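You operate a simulated robot arm through the tools that you are given. There is no shell and no other tool.

You run a simulated robot arm. Do the job below in one go: nothing can be reset, and whatever is moved stays where it is left.

JOB
Press the dock copy key two times. Put the teal photo tile on the purple plaque. Put the glue refill labelled "soft" from the right end of the counter on top of the purple battery pack and the glue refill marked "peel" on the blue plaque. Stack the box marked "gems" from the right end of the counter on top of the box marked "feet". Take the yellow key tag and leave it on the green floor plate. Stack the box marked "ribbon" from the right end of the counter on top of the box labelled "panes". Push the green drawer shut. Fetch the white sign and stand it on the right end of the print cart. Do these in any order. Set down upright: white sign.

The check looks at the end state, three seconds after you hand in, the way a careful person would. Anything else that was tipped, shoved, dropped, spilled or broken makes it a failure.

ROBOT AND FRAMES
A 6-joint arm with a fingered hand on a trunk, on a base that moves. Base frame: it is fixed to the floor where the robot stands at the start and does not move with it; the origin is under the middle of the robot, x ahead of it, y to its left, z up; the surface under the hand at the start is at about z = 85.4. Lengths are in cm, angles in degrees, forces in N, time in s.
With the tool pointing down near the work surface it reaches from about 50 to 80 cm from the robot's upright axis, wherever it stands. Its first joint turns from -166.0 to 166.0 degrees. Places, roughly: blue plaque [-50, 200, 75]; dock copy key [50, -20, 90]; feet box, gems box, tape box [-75, 200, 75]; glue refill [-50, 200, 75]; green drawer [-290, 170, 70]; green floor plate [-375, 175, 75]; leads box, panes box, ribbon box [-100, 200, 75]; purple battery pack [-25, 200, 75]; purple plaque [-125, -75, 75]; right end of the print cart [60, -90, 80]; teal photo tile [-50, 175, 75]; white sign [-150, -125, 100]; yellow key tag (8x4x2 cm) [-90, 180, 80]. Payload 4 kg.
The tool frame sits at the grasp point between the pads (the TCP): z along the fingers, y along the line on which they close. The tips reach 2 cm beyond it. The gripper opens to 14 cm; its body begins 5.4 cm behind the TCP. The gripper is a hand of 3 fingers: y runs from the thumb to the fingers, the wrist lies at [0, 0, -21.5] in the tool frame.
Orientation is told as [roll, pitch, yaw] about the base's x, y, z axes, in that order, counted from this pose: with the fingers straight down and closing along the base's y, the tool's x points along the base's -x, its y along +y and its z along -z.

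CONTROLS
- The arm moves only by the tool send_rows. Its argument "increments" is a list of rows, each a list of 6 numbers: the shift along the tool's x, y, z in cm, then the turn, a rotation vector about the tool's x, y, z in degrees. In form: [[x, y, z, wx, wy, wz], ...]. A call has 1 to 20 rows; each row shifts and turns the commanded pose from where the row before left it, along the tool's axes as they then stand. A row lasts 0.2 s, in which the tool goes at most 5 cm and 8.6 degrees; a call with a longer step from one row to the next is refused whole. A pose out of reach is approached as far as the arm can. The call stops where the force on the tool passes 40 N (or 10 N more than at its start, if that is more) or the arm is blocked; 0.2 s more then pass. In this call time passes only in rows, and 0.2 s behind the last. It gives the time, the measured TCP pose, the force on the tool (base axes), the opening and the grip force at its end, in the units of the frame above (readings bear some noise), with the torque about the TCP (base axes, N m) and any sound that the robot's microphone picked up.
- Cameras (640 x 400 px; columns grow to the right, rows downward): "scene" is now at [3.37, 12.33, 164.1]; the picture's right is [-0.78, -0.62, 0.00], its down [-0.38, 0.48, -0.79] and it looks along [0.49, -0.62, -0.62] (base axes); focal length 286 px, centre (320, 200). "wrist" rides on the gripper at [7.4, -4.3, -7.9] in the tool frame; the picture's right is [0.50, 0.87, 0.00], its down [-0.59, 0.34, -0.73] and it looks along [-0.64, 0.37, 0.68] (tool axes); focal length 275 px, centre (320, 200). There is no depth. A picture from a camera that has moved, and an enlarged one, comes with that camera's place and axes in the base frame and with its lens.
- grab_frame(camera): a new picture of that camera. It takes no simulated time.
- move_column(by): moves the trunk up (or, below 0, down) by that many cm; the arm and the scene camera ride with it, the base frame stays. It gives what a move gives, with no picture.
- steer(legs): drives the robot by 1 to 6 legs, each [ahead, left, turn to the left] in cm, cm and degrees, along the robot's own axes; the way and the turn of a leg run together, so that a leg with both is an arc; at most 150 cm and 180 degrees a leg. The arm and the cameras ride along, it lands a little off, and it stops where it bumps. It gives what a move gives.
- set_fingers(finger1, finger2, thumb_bend): sets how far each is bent, from 0 (flat) to 100 (curled in); at 30 the hand is open as for a grip, at 70 the pads meet at the TCP. One left out holds its place. A second passes; each finger stops where it meets its share of the squeeze, and holds until it gets a number again. It is the only way to open and close the hand. It gives what a move gives, with no picture; readings hold the bend of each and the force on the fingers (four entries, about 0 where the hand has none), thumb and palm.
- head_to(pan, tilt): turns the head with the scene camera to pan (to the left, within 120 degrees either way) and tilt (down, from -29 to 69), counted from straight ahead of the robot. It gives what a move gives.
- zoom(camera, box): a new picture of the part [left, top, right, bottom] of that camera's present view, enlarged. It takes no simulated time.
- sign_off(): hands the job in; it is judged then, once.

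Nothing tells you exact positions but the pictures and the camera data. Unless the task says otherwise, let go and move clear before handing in.

The tools are called by a JSON object that holds its "method" and its "body". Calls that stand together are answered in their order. send_rows: Moves the arm, as the interface text tells. Its arguments: {"type":"object","properties":{"increments":{"type":"array","items":{"type":"array","items":{"type":"number"}}}},"required":["increments"]} The other tools are called the same way: move_column (by) moves the trunk up or down; set_fingers (finger1, finger2, thumb_bend) moves the fingers one by one; steer (legs) drives the base; head_to (pan, tilt) turns the head that bears the scene camera; grab_frame (camera) takes a picture; zoom (camera, box) takes an enlarged picture of a part of a camera's view; sign_off () hands the job in.

At the start:

```text
t: 0.0
eef_pos: [31.41, -28.73, 119.2]
tool_rot: [0.0, 0.0, 0.0]
ft_force: [0.6, 0.0, 0.3]
wrist_torque: [0.04, 0.01, -0.03]
gripper_width: 13.99
gripper_force: 0.1
shape: jaw
bend: [30.0, 30.0, 30.0]
finger forces: [0.0, 0.0, 0.0, 0.0, 0.0, 0.0]
trunk travel left (down, up): [-22.5, 36.5]
robot x, y, heading: [0.02, -0.01, 0.1]
head pan, tilt (commanded): [-51.6, 38.0]
```

scene: 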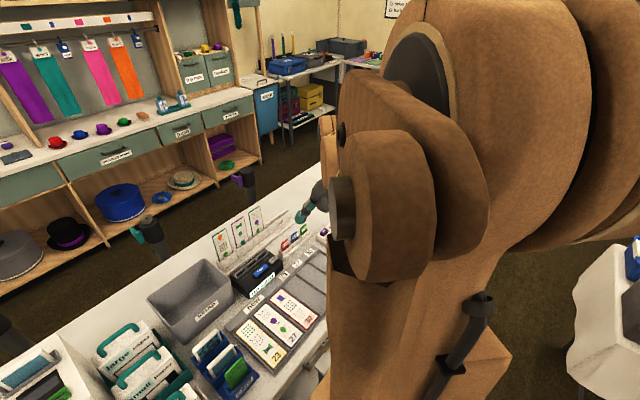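
wrist: 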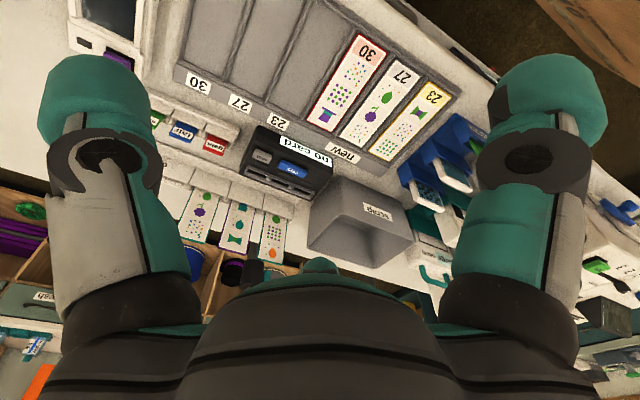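

I see a print/card counter under the hand with a dock (black device with blue key). I'll first look around with the head and zoom on the dock keys.

{"method": "zoom", "body": {"camera": "wrist", "box": [140, 80, 460, 280]}}

{"method": "zoom", "body": {"camera": "scene", "box": [160, 200, 340, 380]}}

```text
2.00 times, centred on (300, 180) of wrist
camera zoom: at [24.02, -33.13, 127.08], right [-0.5, 0.87, 0.0], down [0.59, 0.34, 0.73], along [0.64, 0.37, -0.68], focal length 551 px, centre (360, 240)
```

zoom: 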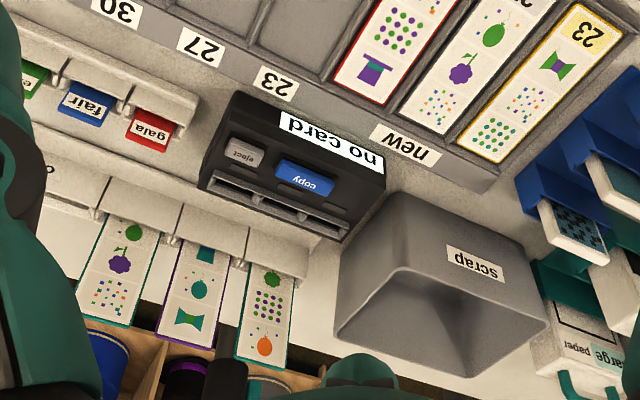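

```text
2.22 times, centred on (250, 290) of scene
camera zoom: at [3.37, 12.33, 164.1], right [-0.78, -0.62, 0.0], down [-0.38, 0.48, -0.79], along [0.49, -0.62, -0.62], focal length 636 px, centre (476, 0)
```

zoom: 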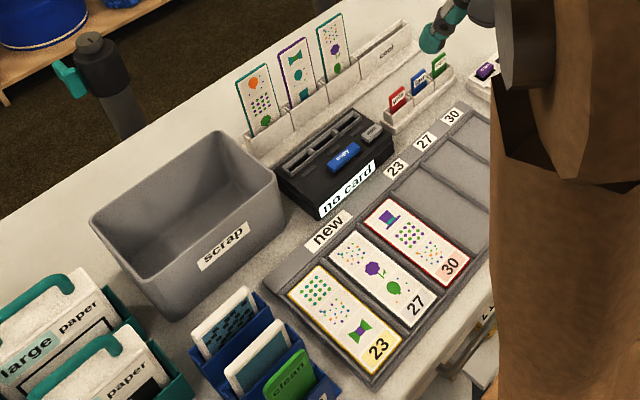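

I take the blue copy key to be at about (53.9, -21.4, 90.5), with eject right beside it. Next I look around the room with the head to map the other places.

{"method": "head_to", "body": {"pan": 0, "tilt": 35}}

{"method": "grab_frame", "body": {"camera": "scene"}}

{"method": "head_to", "body": {"pan": 60, "tilt": 25}}

{"method": "grab_frame", "body": {"camera": "scene"}}

{"method": "head_to", "body": {"pan": 115, "tilt": 25}}

{"method": "grab_frame", "body": {"camera": "scene"}}

{"method": "head_to", "body": {"pan": -115, "tilt": 25}}

{"method": "grab_frame", "body": {"camera": "scene"}}

```text
t: 1.2
eef_pos: [31.38, -28.75, 119.26]
tool_rot: [0.0, 0.0, 0.0]
ft_force: [-0.6, 0.1, -0.3]
wrist_torque: [0.02, 0.0, 0.01]
gripper_width: 13.98
gripper_force: 0.1
shape: jaw
bend: [30.0, 30.0, 30.0]
finger forces: [0.0, 0.1, 0.0, 0.0, 0.0, 0.0]
trunk travel left (down, up): [-22.5, 36.5]
robot x, y, heading: [-0.03, -0.11, 0.3]
head pan, tilt (commanded): [0.0, 35.0]
```

```text
taken
camera scene: at [6.82, 19.09, 164.55], right [0.0, -1.0, 0.0], down [-0.57, 0.0, -0.82], along [0.82, 0.0, -0.57], focal length 286 px, centre (320, 200)
```

scene: 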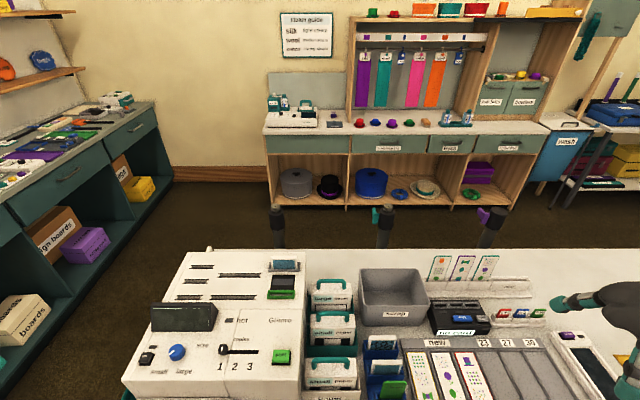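

```text
t: 2.5
eef_pos: [31.38, -28.65, 119.19]
tool_rot: [-0.1, 0.1, -0.1]
ft_force: [-0.1, -0.3, 0.5]
wrist_torque: [-0.01, 0.05, -0.03]
gripper_width: 13.99
gripper_force: 0.1
shape: jaw
bend: [30.0, 30.0, 30.0]
finger forces: [0.1, 0.0, 0.1, 0.0, 0.0, 0.1]
trunk travel left (down, up): [-22.5, 36.5]
robot x, y, heading: [-0.19, -0.08, 0.0]
head pan, tilt (commanded): [60.0, 25.0]
```

```text
taken
camera scene: at [2.62, 27.07, 166.13], right [0.87, -0.5, 0.0], down [-0.21, -0.37, -0.91], along [0.45, 0.78, -0.42], focal length 286 px, centre (320, 200)
```

scene: 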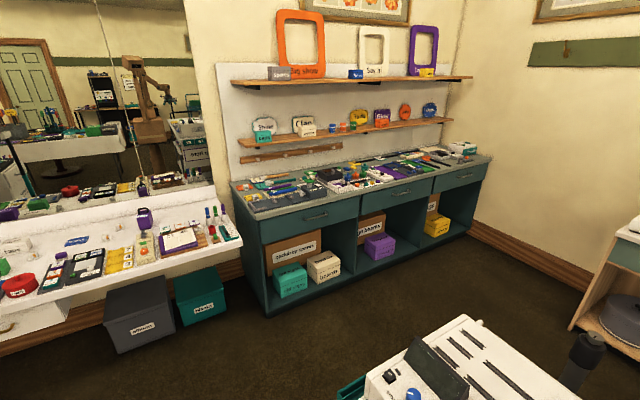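

```text
t: 3.7
eef_pos: [31.53, -28.8, 119.25]
tool_rot: [0.0, 0.0, -0.1]
ft_force: [-1.4, 0.0, -0.1]
wrist_torque: [-0.02, 0.02, 0.0]
gripper_width: 14.0
gripper_force: 0.1
shape: jaw
bend: [30.0, 30.0, 30.0]
finger forces: [0.1, 0.1, 0.0, 0.1, 0.1, 0.0]
trunk travel left (down, up): [-22.5, 36.5]
robot x, y, heading: [-0.07, 0.15, -0.0]
head pan, tilt (commanded): [115.0, 25.0]
```

```text
taken
camera scene: at [-5.88, 27.45, 166.13], right [0.91, 0.42, 0.0], down [0.18, -0.38, -0.91], along [-0.38, 0.82, -0.42], focal length 286 px, centre (320, 200)
```

scene: 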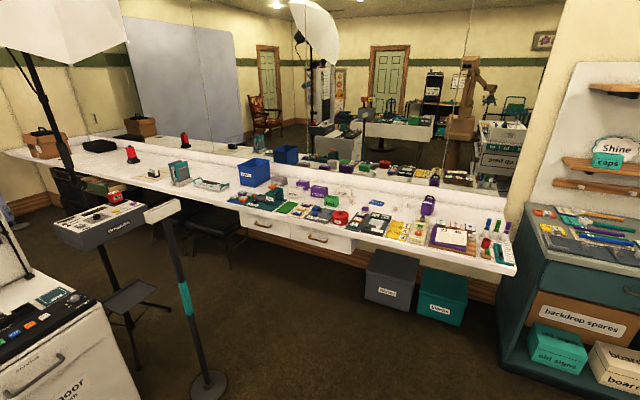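

```text
t: 7.0
eef_pos: [31.43, -28.77, 119.32]
tool_rot: [0.0, 0.0, 0.0]
ft_force: [1.2, -1.1, 0.3]
wrist_torque: [-0.01, -0.01, -0.03]
gripper_width: 14.0
gripper_force: 0.0
shape: jaw
bend: [30.0, 30.0, 30.0]
finger forces: [0.0, 0.0, 0.0, 0.0, 0.0, 0.0]
trunk travel left (down, up): [-22.5, 36.5]
robot x, y, heading: [0.04, -0.01, -0.4]
head pan, tilt (commanded): [-115.0, 25.0]
```

```text
taken
camera scene: at [-5.88, 10.74, 166.13], right [-0.91, 0.42, 0.0], down [0.18, 0.38, -0.91], along [-0.38, -0.82, -0.42], focal length 286 px, centre (320, 200)
```

scene: 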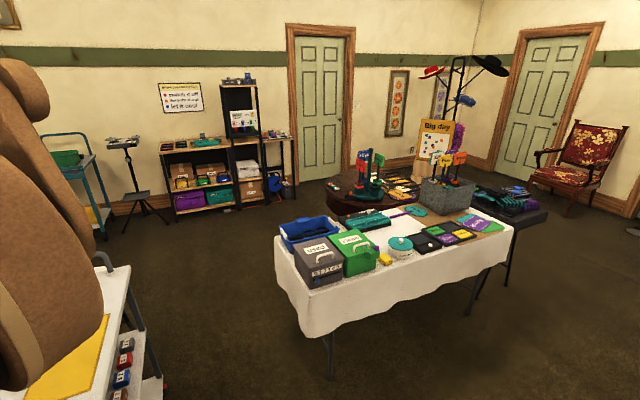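

I see a long counter to the left (tasks with boxes, glue, tags), a cloth table behind right with the plaques. I'll zoom in on those.

{"method": "zoom", "body": {"camera": "scene", "box": [260, 180, 520, 340]}}

{"method": "zoom", "body": {"camera": "scene", "box": [340, 110, 560, 250]}}

{"method": "head_to", "body": {"pan": 115, "tilt": 25}}

{"method": "zoom", "body": {"camera": "scene", "box": [220, 150, 380, 250]}}

{"method": "zoom", "body": {"camera": "scene", "box": [360, 170, 520, 270]}}

{"method": "zoom", "body": {"camera": "scene", "box": [20, 110, 260, 260]}}

{"method": "head_to", "body": {"pan": -70, "tilt": 45}}

{"method": "grab_frame", "body": {"camera": "scene"}}

```text
2.46 times, centred on (390, 260) of scene
camera zoom: at [-5.88, 10.74, 166.13], right [-0.91, 0.42, 0.0], down [0.18, 0.38, -0.91], along [-0.38, -0.82, -0.42], focal length 705 px, centre (148, 52)
```

zoom: 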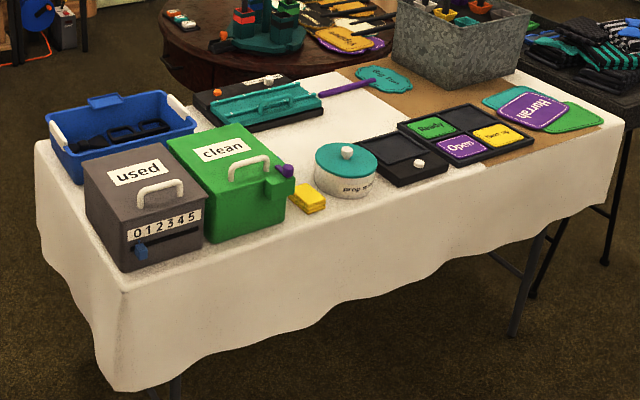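

```text
2.86 times, centred on (450, 180) of scene
camera zoom: at [-5.88, 10.74, 166.13], right [-0.91, 0.42, 0.0], down [0.18, 0.38, -0.91], along [-0.38, -0.82, -0.42], focal length 818 px, centre (-51, 257)
```

zoom: 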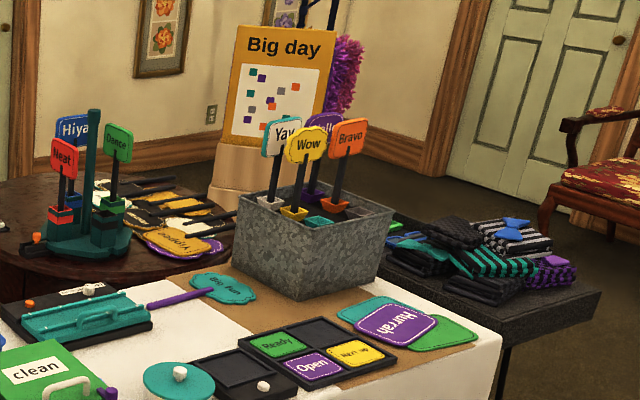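

```text
t: 10.3
eef_pos: [31.39, -28.75, 119.32]
tool_rot: [0.0, 0.0, 0.0]
ft_force: [-0.9, -0.1, -1.2]
wrist_torque: [-0.01, 0.02, 0.01]
gripper_width: 14.0
gripper_force: 0.1
shape: jaw
bend: [30.0, 30.0, 30.0]
finger forces: [0.0, 0.0, 0.0, 0.0, 0.1, 0.0]
trunk travel left (down, up): [-22.5, 36.5]
robot x, y, heading: [0.03, -0.11, 0.1]
head pan, tilt (commanded): [115.0, 25.0]
```

```text
4.00 times, centred on (300, 200) of scene
camera zoom: at [-5.88, 27.45, 166.13], right [0.91, 0.42, 0.0], down [0.18, -0.38, -0.91], along [-0.38, 0.82, -0.42], focal length 1146 px, centre (400, 200)
```

zoom: 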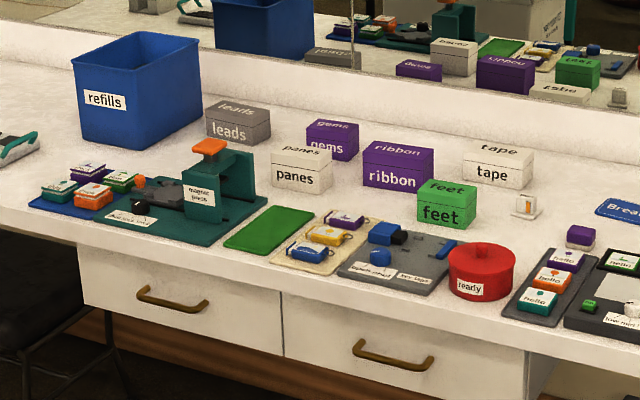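

```text
4.00 times, centred on (440, 220) of scene
camera zoom: at [-5.88, 27.45, 166.13], right [0.91, 0.42, 0.0], down [0.18, -0.38, -0.91], along [-0.38, 0.82, -0.42], focal length 1146 px, centre (-160, 120)
```

zoom: 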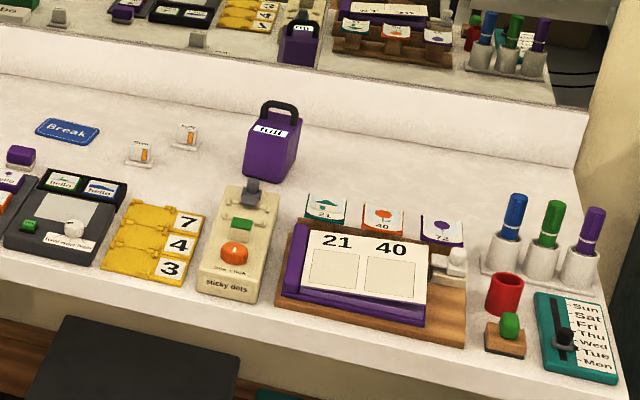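

```text
2.67 times, centred on (140, 185) of scene
camera zoom: at [-5.88, 27.45, 166.13], right [0.91, 0.42, 0.0], down [0.18, -0.38, -0.91], along [-0.38, 0.82, -0.42], focal length 764 px, centre (800, 240)
```

zoom: 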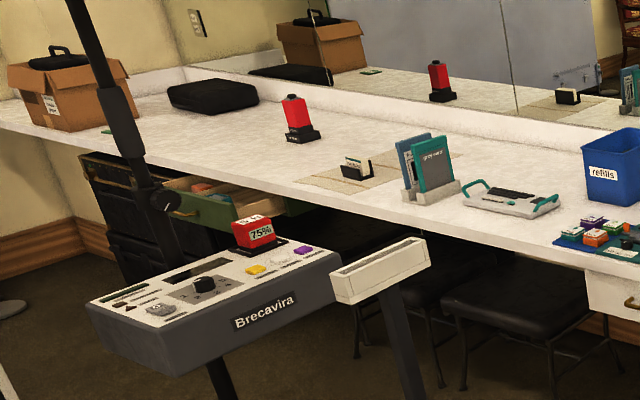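

```text
t: 13.1
eef_pos: [31.36, -28.71, 119.31]
tool_rot: [0.0, -0.1, 0.0]
ft_force: [0.0, -0.4, 0.9]
wrist_torque: [0.04, 0.01, 0.0]
gripper_width: 13.98
gripper_force: 0.0
shape: jaw
bend: [30.0, 30.0, 30.0]
finger forces: [0.0, 0.0, 0.1, 0.0, 0.0, 0.0]
trunk travel left (down, up): [-22.5, 36.5]
robot x, y, heading: [-0.12, -0.11, -0.1]
head pan, tilt (commanded): [-70.0, 45.0]
```

```text
taken
camera scene: at [0.8, 11.46, 163.07], right [-0.94, -0.34, 0.0], down [-0.24, 0.66, -0.71], along [0.24, -0.66, -0.71], focal length 286 px, centre (320, 200)
```

scene: 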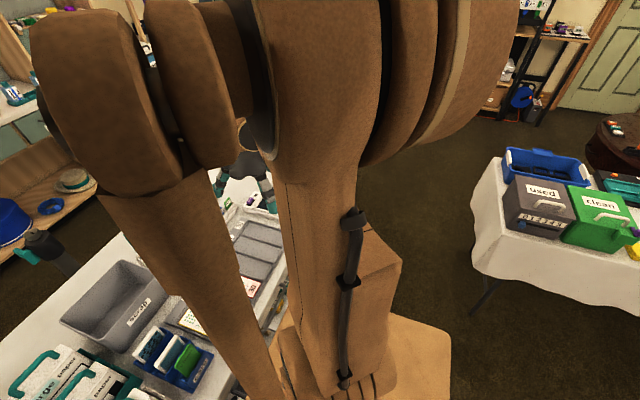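

The copy key first: I'll close the hand to see the shape of the fingertips for pressing.

{"method": "set_fingers", "body": {"finger1": 70, "finger2": 70, "thumb_bend": 70}}

{"method": "grab_frame", "body": {"camera": "wrist"}}

{"method": "head_to", "body": {"pan": -45, "tilt": 38}}

{"method": "grab_frame", "body": {"camera": "scene"}}

```text
t: 14.1
eef_pos: [31.54, -28.8, 119.13]
tool_rot: [0.0, 0.0, 0.0]
ft_force: [0.5, 0.4, -0.6]
wrist_torque: [0.01, -0.01, 0.0]
gripper_width: 0.43
gripper_force: 0.0
shape: fingers
bend: [69.0, 69.0, 70.0]
finger forces: [0.0, 0.1, 0.0, 0.0, 0.0, 0.0]
trunk travel left (down, up): [-22.5, 36.5]
robot x, y, heading: [-0.02, 0.16, 0.1]
head pan, tilt (commanded): [-70.0, 45.0]
```

```text
taken
camera wrist: at [24.02, -33.13, 127.08], right [-0.5, 0.87, 0.0], down [0.59, 0.34, 0.73], along [0.64, 0.37, -0.68], focal length 275 px, centre (320, 200)
```

wrist: 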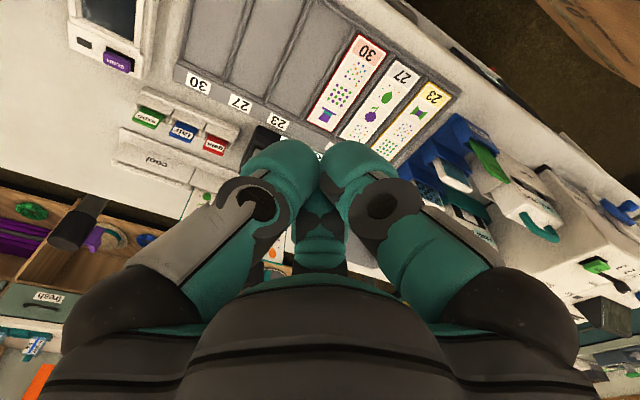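

```text
t: 14.9
eef_pos: [31.45, -28.83, 119.13]
tool_rot: [0.0, 0.0, 0.0]
ft_force: [-0.3, -1.6, 1.0]
wrist_torque: [-0.06, -0.01, 0.02]
gripper_width: 0.43
gripper_force: 0.2
shape: fingers
bend: [69.0, 69.0, 70.0]
finger forces: [0.0, 0.1, 0.0, 0.0, 0.0, 0.0]
trunk travel left (down, up): [-22.5, 36.5]
robot x, y, heading: [0.02, 0.28, 0.3]
head pan, tilt (commanded): [-45.0, 38.0]
```

```text
taken
camera scene: at [4.11, 12.99, 164.1], right [-0.71, -0.71, 0.0], down [-0.44, 0.44, -0.79], along [0.56, -0.56, -0.62], focal length 286 px, centre (320, 200)
```

scene: 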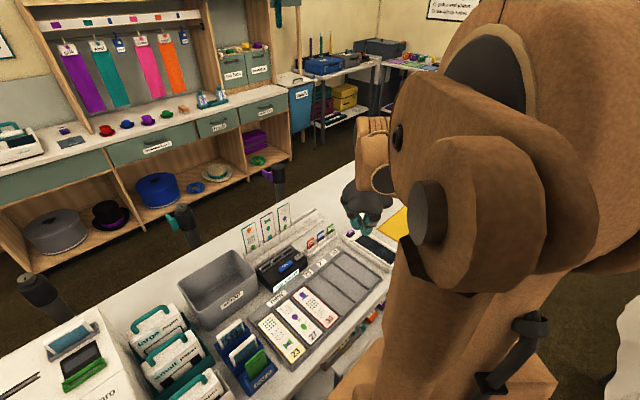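

{"method": "set_fingers", "body": {"finger1": 100, "finger2": 100, "thumb_bend": 45}}

{"method": "grab_frame", "body": {"camera": "wrist"}}

{"method": "zoom", "body": {"camera": "scene", "box": [220, 130, 480, 330]}}

```text
t: 15.9
eef_pos: [31.4, -28.73, 119.34]
tool_rot: [0.0, 0.1, 0.0]
ft_force: [-0.6, 0.8, -1.0]
wrist_torque: [-0.02, 0.0, 0.0]
gripper_width: 4.51
gripper_force: 0.1
shape: fingers
bend: [76.0, 76.0, 45.0]
finger forces: [0.0, 0.1, 0.1, 0.0, 0.0, 0.0]
trunk travel left (down, up): [-22.5, 36.5]
robot x, y, heading: [-0.22, 0.03, 0.1]
head pan, tilt (commanded): [-45.0, 38.0]
```

```text
taken
camera wrist: at [24.02, -33.13, 127.08], right [-0.5, 0.87, 0.0], down [0.59, 0.34, 0.73], along [0.64, 0.37, -0.68], focal length 275 px, centre (320, 200)
```

wrist: 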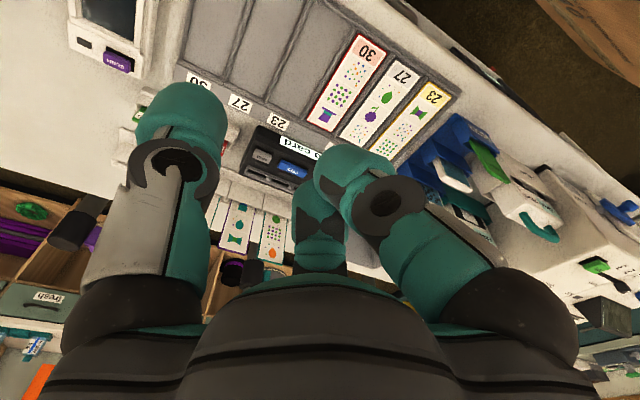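

```text
2.00 times, centred on (350, 230) of scene
camera zoom: at [4.11, 12.99, 164.1], right [-0.71, -0.71, 0.0], down [-0.44, 0.44, -0.79], along [0.56, -0.56, -0.62], focal length 573 px, centre (260, 140)
```

zoom: 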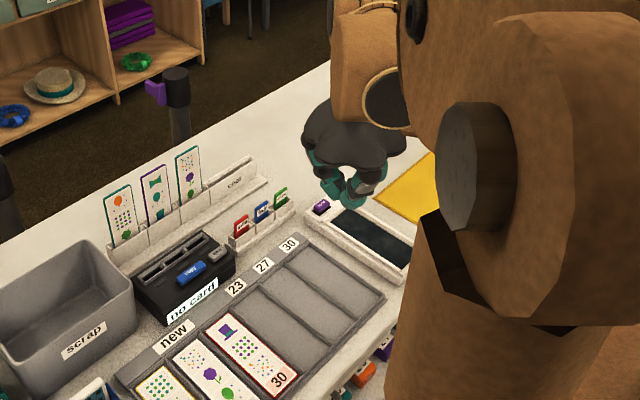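

The hand has three fingers at 120°, the thumb at tool −y. I'll press with the thumb alone: move over the key, yaw so the thumb is toward the robot, and tilt it lowest.

{"method": "send_rows", "body": {"increments": [[-4.47, 1.22, 1.7, 0, 0, 0], [-4.47, 1.22, 1.7, 0, 0, 0], [-4.47, 1.22, 1.7, 0, 0, 0], [-4.47, 1.22, 1.7, 0, 0, 0], [-4.47, 1.22, 1.7, 0, 0, 0], [-4.47, 1.22, 1.7, 0, 0, 0], [0, 0, 0, 0, 0, 8.2], [0, 0, 0, 0, 0, 8.2], [0, 0, 0, 0, 0, 8.2], [0, 0, 0, 0, 0, 8.2], [0, 0, 0, 0, 0, 8.2], [0, 0, 0, 0, 0, 8.2], [0, 0, 0, 0, 0, 8.2], [0, 0, 0, 0, 0, 8.2], [0, 0, 0, 0, 0, 8.2], [0, 0, 0, 0, 0, 8.2], [0, 0, 0, 0, 0, 8]]}}

{"method": "send_rows", "body": {"increments": [[0, 0, 0, -8.33, 0, 0], [0, 0, 0, -8.33, 0, 0], [0, 0, 0, -8.34, 0, 0]]}}

{"method": "grab_frame", "body": {"camera": "wrist"}}

{"method": "zoom", "body": {"camera": "scene", "box": [180, 130, 400, 300]}}

```text
t: 19.5
eef_pos: [58.21, -21.42, 109.08]
tool_rot: [0.0, 0.0, -90.2]
ft_force: [-0.2, -0.1, 0.2]
wrist_torque: [0.02, 0.0, 0.03]
gripper_width: 4.5
gripper_force: 0.1
shape: fingers
bend: [76.0, 76.0, 45.0]
finger forces: [0.0, 0.1, 0.1, 0.0, 0.0, 0.1]
trunk travel left (down, up): [-22.5, 36.5]
robot x, y, heading: [0.65, 0.13, 0.3]
head pan, tilt (commanded): [-45.0, 38.0]
```

```text
t: 20.3
eef_pos: [58.33, -21.51, 109.06]
tool_rot: [25.2, 0.0, -89.9]
ft_force: [0.4, 0.3, 0.0]
wrist_torque: [-0.02, -0.01, -0.01]
gripper_width: 4.51
gripper_force: 0.1
shape: fingers
bend: [76.0, 76.0, 45.0]
finger forces: [0.0, 0.0, 0.0, 0.0, 0.0, 0.0]
trunk travel left (down, up): [-22.5, 36.5]
robot x, y, heading: [-0.1, -0.31, 0.2]
head pan, tilt (commanded): [-45.0, 38.0]
```

```text
taken
camera wrist: at [51.01, -14.15, 114.34], right [0.78, 0.5, 0.37], down [0.0, -0.59, 0.81], along [0.62, -0.64, -0.46], focal length 275 px, centre (320, 200)
```

wrist: 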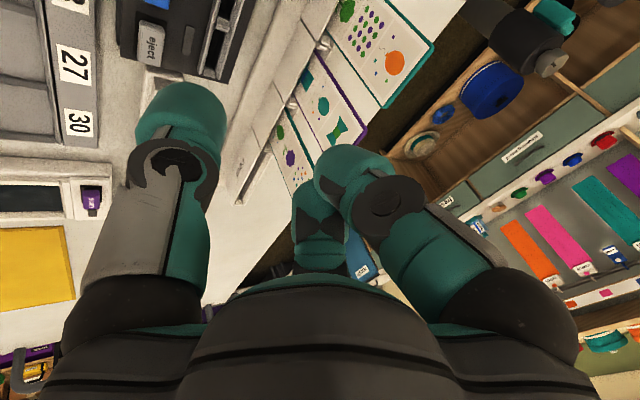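

```text
2.35 times, centred on (290, 215) of scene
camera zoom: at [4.06, 13.0, 164.1], right [-0.71, -0.71, 0.0], down [-0.44, 0.44, -0.79], along [0.56, -0.56, -0.62], focal length 674 px, centre (391, 165)
```

zoom: 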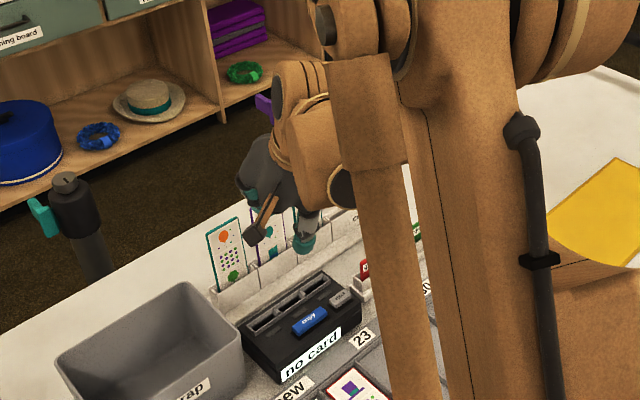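

The thumb tip is above the key as computed (~54.0, -21.5). I descend to just above it and check.

{"method": "send_rows", "body": {"increments": [[0, -1.55, 3.32, 0, 0, 0], [0, -1.55, 3.32, 0, 0, 0], [0, -1.55, 3.32, 0, 0, 0]]}}

{"method": "grab_frame", "body": {"camera": "wrist"}}

{"method": "zoom", "body": {"camera": "scene", "box": [240, 190, 360, 290]}}

```text
t: 21.1
eef_pos: [58.07, -21.37, 97.87]
tool_rot: [25.0, 0.0, -89.9]
ft_force: [-0.1, -0.2, -0.8]
wrist_torque: [-0.03, 0.0, 0.01]
gripper_width: 4.47
gripper_force: 0.0
shape: fingers
bend: [76.0, 76.0, 45.0]
finger forces: [0.0, 0.0, 0.1, 0.0, 0.1, 0.0]
trunk travel left (down, up): [-22.5, 36.5]
robot x, y, heading: [0.31, -0.01, -0.1]
head pan, tilt (commanded): [-45.0, 38.0]
```

```text
taken
camera wrist: at [50.89, -14.13, 103.27], right [0.79, 0.5, 0.37], down [0.0, -0.59, 0.81], along [0.62, -0.64, -0.46], focal length 275 px, centre (320, 200)
```

wrist: 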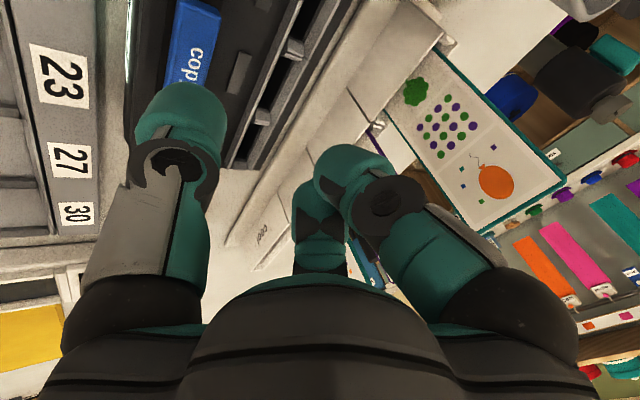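

```text
4.00 times, centred on (300, 240) of scene
camera zoom: at [4.22, 12.95, 164.1], right [-0.71, -0.71, 0.0], down [-0.44, 0.44, -0.79], along [0.56, -0.56, -0.62], focal length 1146 px, centre (400, 40)
```

zoom: 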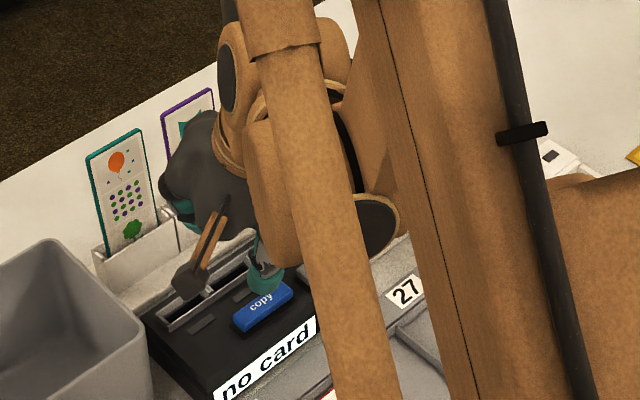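

{"method": "send_rows", "body": {"increments": [[0, -0.211, 0.453, 0, 0, 0], [0, -0.211, 0.453, 0, 0, 0], [0, -0.211, 0.453, 0, 0, 0], [0, -0.211, 0.453, 0, 0, 0]]}}

{"method": "send_rows", "body": {"increments": [[0, -0.127, 0.272, 0, 0, 0]]}}

{"method": "send_rows", "body": {"increments": [[0, -0.127, 0.272, 0, 0, 0]]}}

```text
t: 22.1
eef_pos: [58.18, -21.45, 96.01]
tool_rot: [25.0, 0.0, -90.0]
ft_force: [0.3, 0.3, -0.2]
wrist_torque: [0.02, 0.03, 0.0]
gripper_width: 4.52
gripper_force: 0.1
shape: fingers
bend: [76.0, 76.0, 45.0]
finger forces: [0.0, 0.0, 0.0, 0.0, 0.1, 0.0]
trunk travel left (down, up): [-22.5, 36.5]
robot x, y, heading: [0.05, -0.33, 0.0]
head pan, tilt (commanded): [-45.0, 38.0]
```

```text
t: 22.5
eef_pos: [58.14, -21.44, 95.8]
tool_rot: [25.0, 0.1, -90.1]
ft_force: [0.1, 0.1, 0.8]
wrist_torque: [-0.03, 0.05, 0.01]
gripper_width: 4.49
gripper_force: 0.6
shape: fingers
bend: [76.0, 76.0, 45.0]
finger forces: [0.1, 0.0, 0.0, 0.0, 1.0, 0.0]
trunk travel left (down, up): [-22.5, 36.5]
robot x, y, heading: [0.02, 0.02, -0.1]
head pan, tilt (commanded): [-45.0, 38.0]
```

```text
t: 22.9
eef_pos: [58.16, -21.49, 95.37]
tool_rot: [25.0, 0.0, -90.0]
ft_force: [-0.7, -1.4, 5.2]
wrist_torque: [-0.05, 0.23, 0.06]
gripper_width: 4.44
gripper_force: 1.8
shape: fingers
bend: [76.0, 76.0, 45.0]
finger forces: [0.0, 0.0, 0.0, 0.1, 4.4, 0.1]
trunk travel left (down, up): [-22.5, 36.5]
robot x, y, heading: [0.09, 0.21, 0.2]
head pan, tilt (commanded): [-45.0, 38.0]
heard: click
```

One click heard. I raise the thumb off the key, check, and press again.

{"method": "send_rows", "body": {"increments": [[0, 0.211, -0.453, 0, 0, 0], [0, 0.211, -0.453, 0, 0, 0], [0, 0.211, -0.453, 0, 0, 0]]}}

{"method": "zoom", "body": {"camera": "scene", "box": [240, 190, 360, 290]}}

```text
t: 23.7
eef_pos: [58.23, -21.51, 96.94]
tool_rot: [25.0, 0.0, -90.0]
ft_force: [0.1, -0.6, 0.6]
wrist_torque: [-0.04, 0.0, -0.02]
gripper_width: 4.49
gripper_force: 0.1
shape: fingers
bend: [76.0, 76.0, 45.0]
finger forces: [0.0, 0.0, 0.1, 0.0, 0.0, 0.1]
trunk travel left (down, up): [-22.5, 36.5]
robot x, y, heading: [0.08, -0.32, 0.2]
head pan, tilt (commanded): [-45.0, 38.0]
```

```text
4.00 times, centred on (300, 240) of scene
camera zoom: at [4.12, 13.0, 164.1], right [-0.71, -0.71, 0.0], down [-0.44, 0.44, -0.79], along [0.56, -0.56, -0.62], focal length 1146 px, centre (400, 40)
```

zoom: 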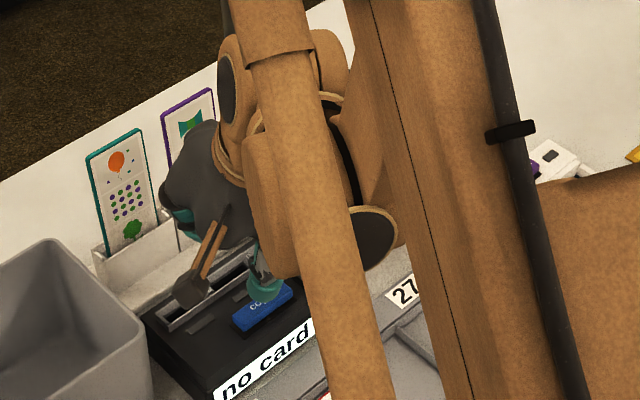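

{"method": "send_rows", "body": {"increments": [[0, -0.211, 0.453, 0, 0, 0], [0, -0.211, 0.453, 0, 0, 0], [0, -0.211, 0.453, 0, 0, 0]]}}

```text
t: 24.5
eef_pos: [58.21, -21.43, 95.49]
tool_rot: [25.0, 0.0, -90.1]
ft_force: [-0.7, 0.8, 2.2]
wrist_torque: [-0.05, 0.08, 0.05]
gripper_width: 4.49
gripper_force: 0.6
shape: fingers
bend: [76.0, 76.0, 45.0]
finger forces: [0.0, 0.0, 0.1, 0.0, 1.9, 0.0]
trunk travel left (down, up): [-22.5, 36.5]
robot x, y, heading: [-0.25, 0.54, -0.0]
head pan, tilt (commanded): [-45.0, 38.0]
heard: click
```

Second click heard. I lift away, untilt and move the hand up, then look around to plan the sign and table jobs.

{"method": "send_rows", "body": {"increments": [[0, 1.06, -2.27, 0, 0, 0], [0, 1.69, -3.62, 0, 0, 0], [0, 1.69, -3.62, 0, 0, 0], [0, 1.69, -3.62, 0, 0, 0], [0, 1.69, -3.62, 0, 0, 0], [0, 1.69, -3.62, 8.33, 0, 0], [0, 0, 0, 8.33, 0, 0], [0, 0, 0, 8.34, 0, 0]]}}

{"method": "set_fingers", "body": {"finger1": 30, "finger2": 30, "thumb_bend": 30}}

{"method": "head_to", "body": {"pan": -100, "tilt": 45}}

{"method": "grab_frame", "body": {"camera": "scene"}}

{"method": "grab_frame", "body": {"camera": "wrist"}}

```text
t: 26.3
eef_pos: [58.27, -21.37, 117.84]
tool_rot: [-0.2, 0.0, -90.1]
ft_force: [-0.3, 0.2, -0.1]
wrist_torque: [-0.03, 0.0, 0.0]
gripper_width: 4.49
gripper_force: 0.0
shape: fingers
bend: [76.0, 76.0, 45.0]
finger forces: [0.1, 0.1, 0.1, 0.0, 0.0, 0.1]
trunk travel left (down, up): [-22.5, 36.5]
robot x, y, heading: [0.18, 0.17, 0.0]
head pan, tilt (commanded): [-45.0, 38.0]
```

```text
t: 27.3
eef_pos: [58.32, -21.47, 117.94]
tool_rot: [0.0, 0.0, -89.9]
ft_force: [0.3, 0.6, -0.6]
wrist_torque: [-0.04, -0.01, -0.03]
gripper_width: 12.39
gripper_force: 0.1
shape: fingers
bend: [30.0, 30.0, 30.0]
finger forces: [0.0, 0.0, 0.1, 0.0, 0.0, 0.0]
trunk travel left (down, up): [-22.5, 36.5]
robot x, y, heading: [-0.01, 0.26, -0.2]
head pan, tilt (commanded): [-45.0, 38.0]
```

```text
t: 28.6
eef_pos: [58.31, -21.42, 117.92]
tool_rot: [0.0, 0.0, -90.0]
ft_force: [-0.6, 0.2, -0.2]
wrist_torque: [-0.04, 0.02, 0.0]
gripper_width: 12.41
gripper_force: 0.1
shape: fingers
bend: [30.0, 30.0, 30.0]
finger forces: [0.1, 0.0, 0.0, 0.0, 0.0, 0.0]
trunk travel left (down, up): [-22.5, 36.5]
robot x, y, heading: [-0.09, 0.0, -0.1]
head pan, tilt (commanded): [-100.0, 45.0]
```

```text
taken
camera scene: at [-3.37, 11.09, 163.07], right [-0.98, 0.17, 0.0], down [0.12, 0.7, -0.71], along [-0.12, -0.7, -0.71], focal length 286 px, centre (320, 200)
```

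scene: 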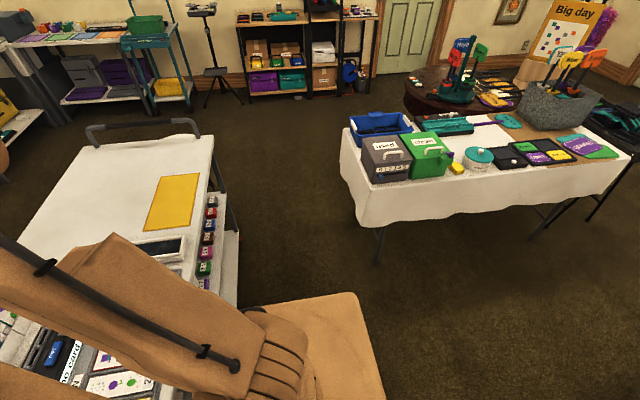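

```text
taken
camera wrist: at [54.04, -14.08, 125.72], right [0.87, 0.5, 0.0], down [0.34, -0.59, 0.73], along [0.37, -0.64, -0.68], focal length 275 px, centre (320, 200)
```

wrist: 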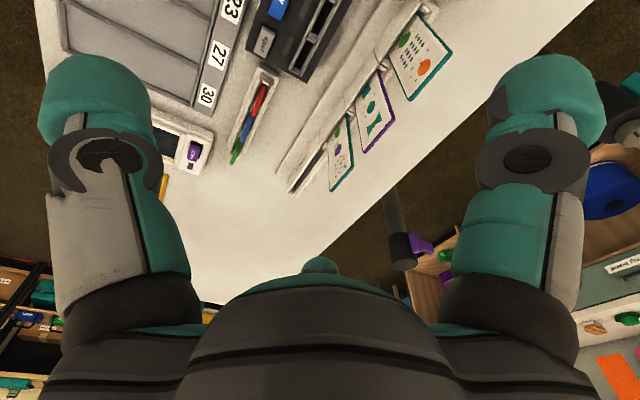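

{"method": "zoom", "body": {"camera": "scene", "box": [400, 20, 640, 190]}}

{"method": "head_to", "body": {"pan": -120, "tilt": 30}}

{"method": "zoom", "body": {"camera": "scene", "box": [280, 90, 400, 190]}}

{"method": "zoom", "body": {"camera": "scene", "box": [380, 90, 500, 190]}}

{"method": "zoom", "body": {"camera": "scene", "box": [340, 160, 520, 270]}}

```text
2.35 times, centred on (520, 105) of scene
camera zoom: at [-3.37, 11.09, 163.07], right [-0.98, 0.17, 0.0], down [0.12, 0.7, -0.71], along [-0.12, -0.7, -0.71], focal length 674 px, centre (-151, 424)
```

zoom: 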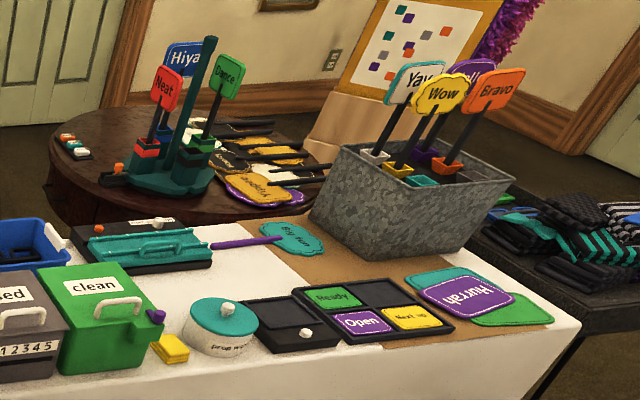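

```text
t: 29.4
eef_pos: [58.23, -21.35, 117.88]
tool_rot: [0.1, 0.0, -89.9]
ft_force: [0.0, -0.6, -1.0]
wrist_torque: [0.02, 0.02, 0.02]
gripper_width: 12.41
gripper_force: 0.0
shape: fingers
bend: [30.0, 30.0, 30.0]
finger forces: [0.0, 0.1, 0.0, 0.0, 0.0, 0.1]
trunk travel left (down, up): [-22.5, 36.5]
robot x, y, heading: [0.23, -0.08, -0.1]
head pan, tilt (commanded): [-120.0, 30.0]
```

```text
4.00 times, centred on (340, 140) of scene
camera zoom: at [-6.48, 11.26, 165.33], right [-0.87, 0.5, 0.0], down [0.25, 0.43, -0.87], along [-0.43, -0.75, -0.5], focal length 1146 px, centre (240, 440)
```

zoom: 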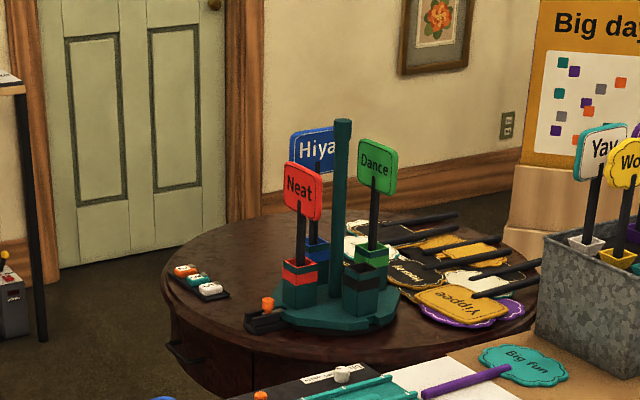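

```text
4.00 times, centred on (440, 140) of scene
camera zoom: at [-6.48, 11.26, 165.33], right [-0.87, 0.5, 0.0], down [0.25, 0.43, -0.87], along [-0.43, -0.75, -0.5], focal length 1146 px, centre (-160, 440)
```

zoom: 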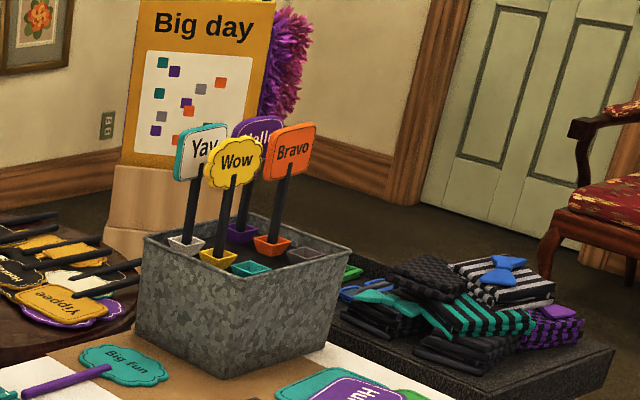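

```text
3.56 times, centred on (430, 215) of scene
camera zoom: at [-6.48, 11.26, 165.33], right [-0.87, 0.5, 0.0], down [0.25, 0.43, -0.87], along [-0.43, -0.75, -0.5], focal length 1018 px, centre (-71, 147)
```

zoom: 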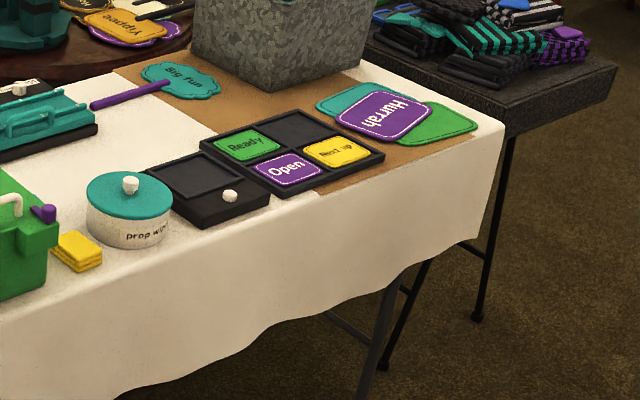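

{"method": "head_to", "body": {"pan": -90, "tilt": 50}}

{"method": "zoom", "body": {"camera": "scene", "box": [0, 60, 320, 300]}}

{"method": "zoom", "body": {"camera": "wrist", "box": [120, 80, 480, 320]}}

```text
t: 30.4
eef_pos: [58.3, -21.43, 117.81]
tool_rot: [0.0, 0.0, -90.0]
ft_force: [0.3, 0.6, 0.3]
wrist_torque: [-0.02, 0.01, -0.03]
gripper_width: 12.4
gripper_force: 0.1
shape: fingers
bend: [30.0, 30.0, 30.0]
finger forces: [0.0, 0.0, 0.0, 0.0, 0.0, 0.0]
trunk travel left (down, up): [-22.5, 36.5]
robot x, y, heading: [-0.22, -0.09, 0.2]
head pan, tilt (commanded): [-90.0, 50.0]
```

```text
1.67 times, centred on (160, 180) of scene
camera zoom: at [-1.98, 11.39, 162.39], right [-1.0, 0.0, 0.0], down [0.0, 0.77, -0.64], along [0.0, -0.64, -0.77], focal length 477 px, centre (587, 233)
```

zoom: 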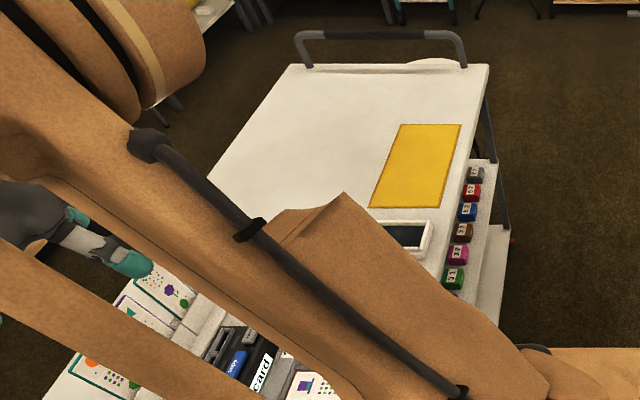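

```text
1.67 times, centred on (300, 200) of wrist
camera zoom: at [54.04, -14.09, 125.72], right [0.87, 0.5, 0.0], down [0.34, -0.59, 0.73], along [0.37, -0.64, -0.68], focal length 459 px, centre (353, 200)
```

zoom: 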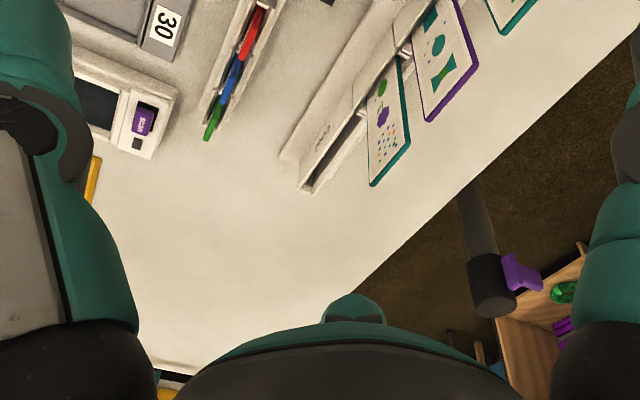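

The cart's right end is an open white surface (x≈28–87, y≈-60…-117) with a yellow mat near the edge. Let me look at my own base footprint and the floor around before driving.

{"method": "head_to", "body": {"pan": 0, "tilt": 69}}

{"method": "grab_frame", "body": {"camera": "scene"}}

{"method": "head_to", "body": {"pan": 90, "tilt": 69}}

{"method": "grab_frame", "body": {"camera": "scene"}}

{"method": "head_to", "body": {"pan": 120, "tilt": 40}}

{"method": "grab_frame", "body": {"camera": "scene"}}

{"method": "head_to", "body": {"pan": -120, "tilt": 50}}

{"method": "grab_frame", "body": {"camera": "scene"}}

```text
t: 32.0
eef_pos: [58.37, -21.41, 117.86]
tool_rot: [0.0, -0.1, -90.0]
ft_force: [-0.2, 0.1, 1.0]
wrist_torque: [-0.05, -0.02, 0.02]
gripper_width: 12.4
gripper_force: 0.0
shape: fingers
bend: [30.0, 30.0, 30.0]
finger forces: [0.0, 0.0, 0.1, 0.0, 0.0, 0.0]
trunk travel left (down, up): [-22.5, 36.5]
robot x, y, heading: [-0.13, 0.27, 0.3]
head pan, tilt (commanded): [0.0, 68.8]
```

```text
taken
camera scene: at [3.62, 19.09, 160.19], right [0.0, -1.0, 0.0], down [-0.93, 0.0, -0.36], along [0.36, 0.0, -0.93], focal length 286 px, centre (320, 200)
```

scene: 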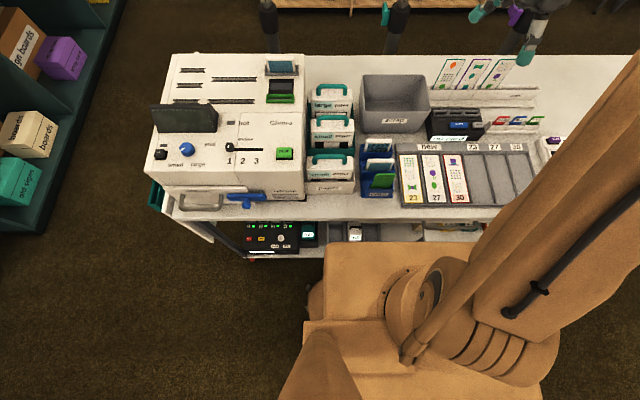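

```text
t: 33.7
eef_pos: [58.3, -21.46, 117.87]
tool_rot: [0.0, 0.0, -90.1]
ft_force: [-0.4, 0.1, -0.2]
wrist_torque: [-0.01, -0.02, 0.0]
gripper_width: 12.4
gripper_force: 0.1
shape: fingers
bend: [30.0, 30.0, 30.0]
finger forces: [0.1, 0.0, 0.0, 0.0, 0.0, 0.1]
trunk travel left (down, up): [-22.5, 36.5]
robot x, y, heading: [-0.1, 0.01, 0.0]
head pan, tilt (commanded): [90.0, 68.8]
```

```text
taken
camera scene: at [-1.96, 24.69, 160.19], right [1.0, 0.0, 0.0], down [0.0, -0.93, -0.36], along [0.0, 0.36, -0.93], focal length 286 px, centre (320, 200)
```

scene: 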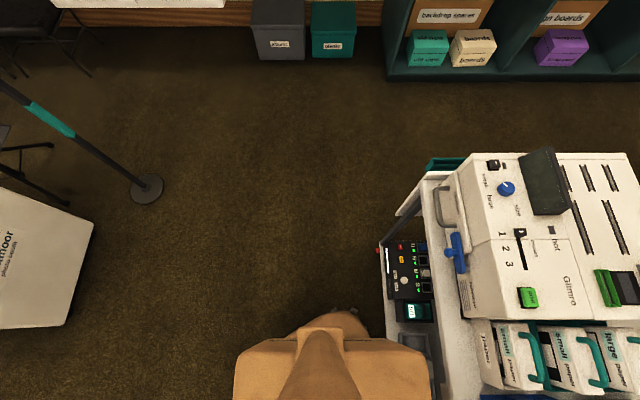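

```text
t: 34.6
eef_pos: [58.37, -21.43, 117.95]
tool_rot: [-0.1, 0.1, -90.0]
ft_force: [-0.1, -0.4, -0.9]
wrist_torque: [0.01, -0.02, 0.02]
gripper_width: 12.4
gripper_force: 0.1
shape: fingers
bend: [30.0, 30.0, 30.0]
finger forces: [0.1, 0.0, 0.0, 0.0, 0.0, 0.1]
trunk travel left (down, up): [-22.5, 36.5]
robot x, y, heading: [-0.03, -0.11, -0.1]
head pan, tilt (commanded): [120.0, 40.0]
```

```text
taken
camera scene: at [-6.21, 26.46, 163.79], right [0.87, 0.5, 0.0], down [0.32, -0.56, -0.77], along [-0.38, 0.66, -0.64], focal length 286 px, centre (320, 200)
```

scene: 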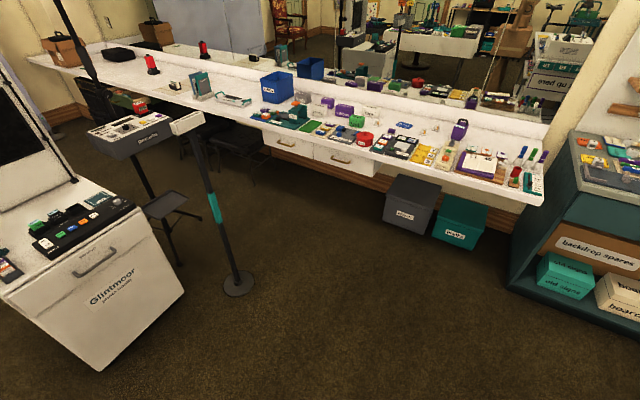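

```text
t: 38.0
eef_pos: [58.31, -21.46, 117.96]
tool_rot: [0.0, 0.1, -90.1]
ft_force: [-0.2, 0.0, -0.2]
wrist_torque: [0.02, 0.0, 0.0]
gripper_width: 12.39
gripper_force: 0.1
shape: fingers
bend: [30.0, 30.0, 30.0]
finger forces: [0.1, 0.0, 0.1, 0.1, 0.0, 0.1]
trunk travel left (down, up): [-22.5, 36.5]
robot x, y, heading: [0.09, -0.19, -0.2]
head pan, tilt (commanded): [-120.0, 50.0]
```

```text
taken
camera scene: at [-5.82, 12.43, 162.38], right [-0.87, 0.5, 0.0], down [0.38, 0.66, -0.64], along [-0.32, -0.56, -0.77], focal length 286 px, centre (320, 200)
```

scene: 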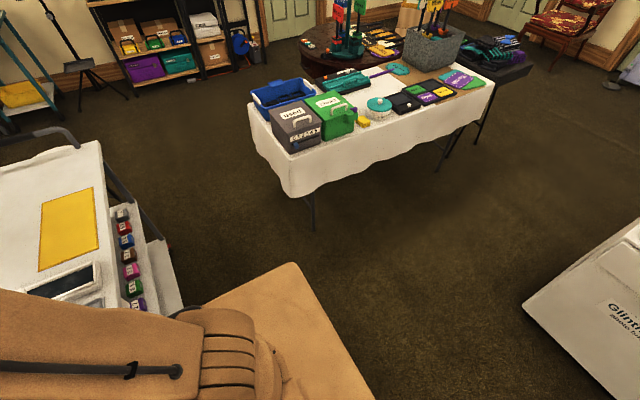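

I have a rough floor map: post at about (-109, 95), counter front edge at y≈166, cloth table front edge at y≈-79. I back off from the cart, turn left toward the counter, and stop to look.

{"method": "send_rows", "body": {"increments": [[0, 0, -4, 0, 0, 0], [0, -4, 0, 0, 0, 0]]}}

{"method": "steer", "body": {"legs": [[-45, 0, 0], [0, 0, 90]]}}

{"method": "head_to", "body": {"pan": 10, "tilt": 30}}

{"method": "grab_frame", "body": {"camera": "scene"}}

```text
t: 38.6
eef_pos: [54.15, -21.47, 121.93]
tool_rot: [0.0, 0.0, -90.0]
ft_force: [-0.2, 0.7, -0.5]
wrist_torque: [0.01, -0.04, 0.01]
gripper_width: 12.41
gripper_force: 0.1
shape: fingers
bend: [30.0, 30.0, 30.0]
finger forces: [0.1, 0.0, 0.0, 0.0, 0.1, 0.0]
trunk travel left (down, up): [-22.5, 36.5]
robot x, y, heading: [-0.07, 0.09, -0.3]
head pan, tilt (commanded): [-120.0, 50.0]
```

```text
t: 45.2
eef_pos: [-24.5, 54.75, 121.94]
tool_rot: [-0.1, 0.0, 1.5]
ft_force: [0.5, 0.0, 0.1]
wrist_torque: [0.01, 0.01, -0.01]
gripper_width: 12.43
gripper_force: 0.0
shape: fingers
bend: [30.0, 30.0, 30.0]
finger forces: [0.0, 0.0, 0.0, 0.0, 0.1, 0.0]
trunk travel left (down, up): [-22.5, 36.5]
robot x, y, heading: [-44.85, 0.04, 91.5]
head pan, tilt (commanded): [-120.0, 50.0]
```

```text
t: 47.3
eef_pos: [-24.66, 54.84, 121.85]
tool_rot: [0.0, 0.0, 1.6]
ft_force: [0.4, 0.2, 0.1]
wrist_torque: [-0.01, 0.03, -0.02]
gripper_width: 12.41
gripper_force: 0.1
shape: fingers
bend: [30.0, 30.0, 30.0]
finger forces: [0.0, 0.1, 0.1, 0.0, 0.0, 0.0]
trunk travel left (down, up): [-22.5, 36.5]
robot x, y, heading: [-44.53, 0.34, 91.5]
head pan, tilt (commanded): [10.0, 30.0]
```

```text
taken
camera scene: at [-65.34, 6.53, 165.33], right [0.98, 0.2, 0.0], down [0.1, -0.49, -0.87], along [-0.17, 0.85, -0.5], focal length 286 px, centre (320, 200)
```

scene: 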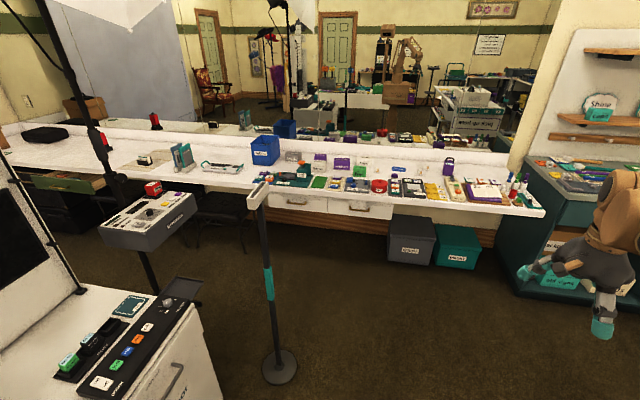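

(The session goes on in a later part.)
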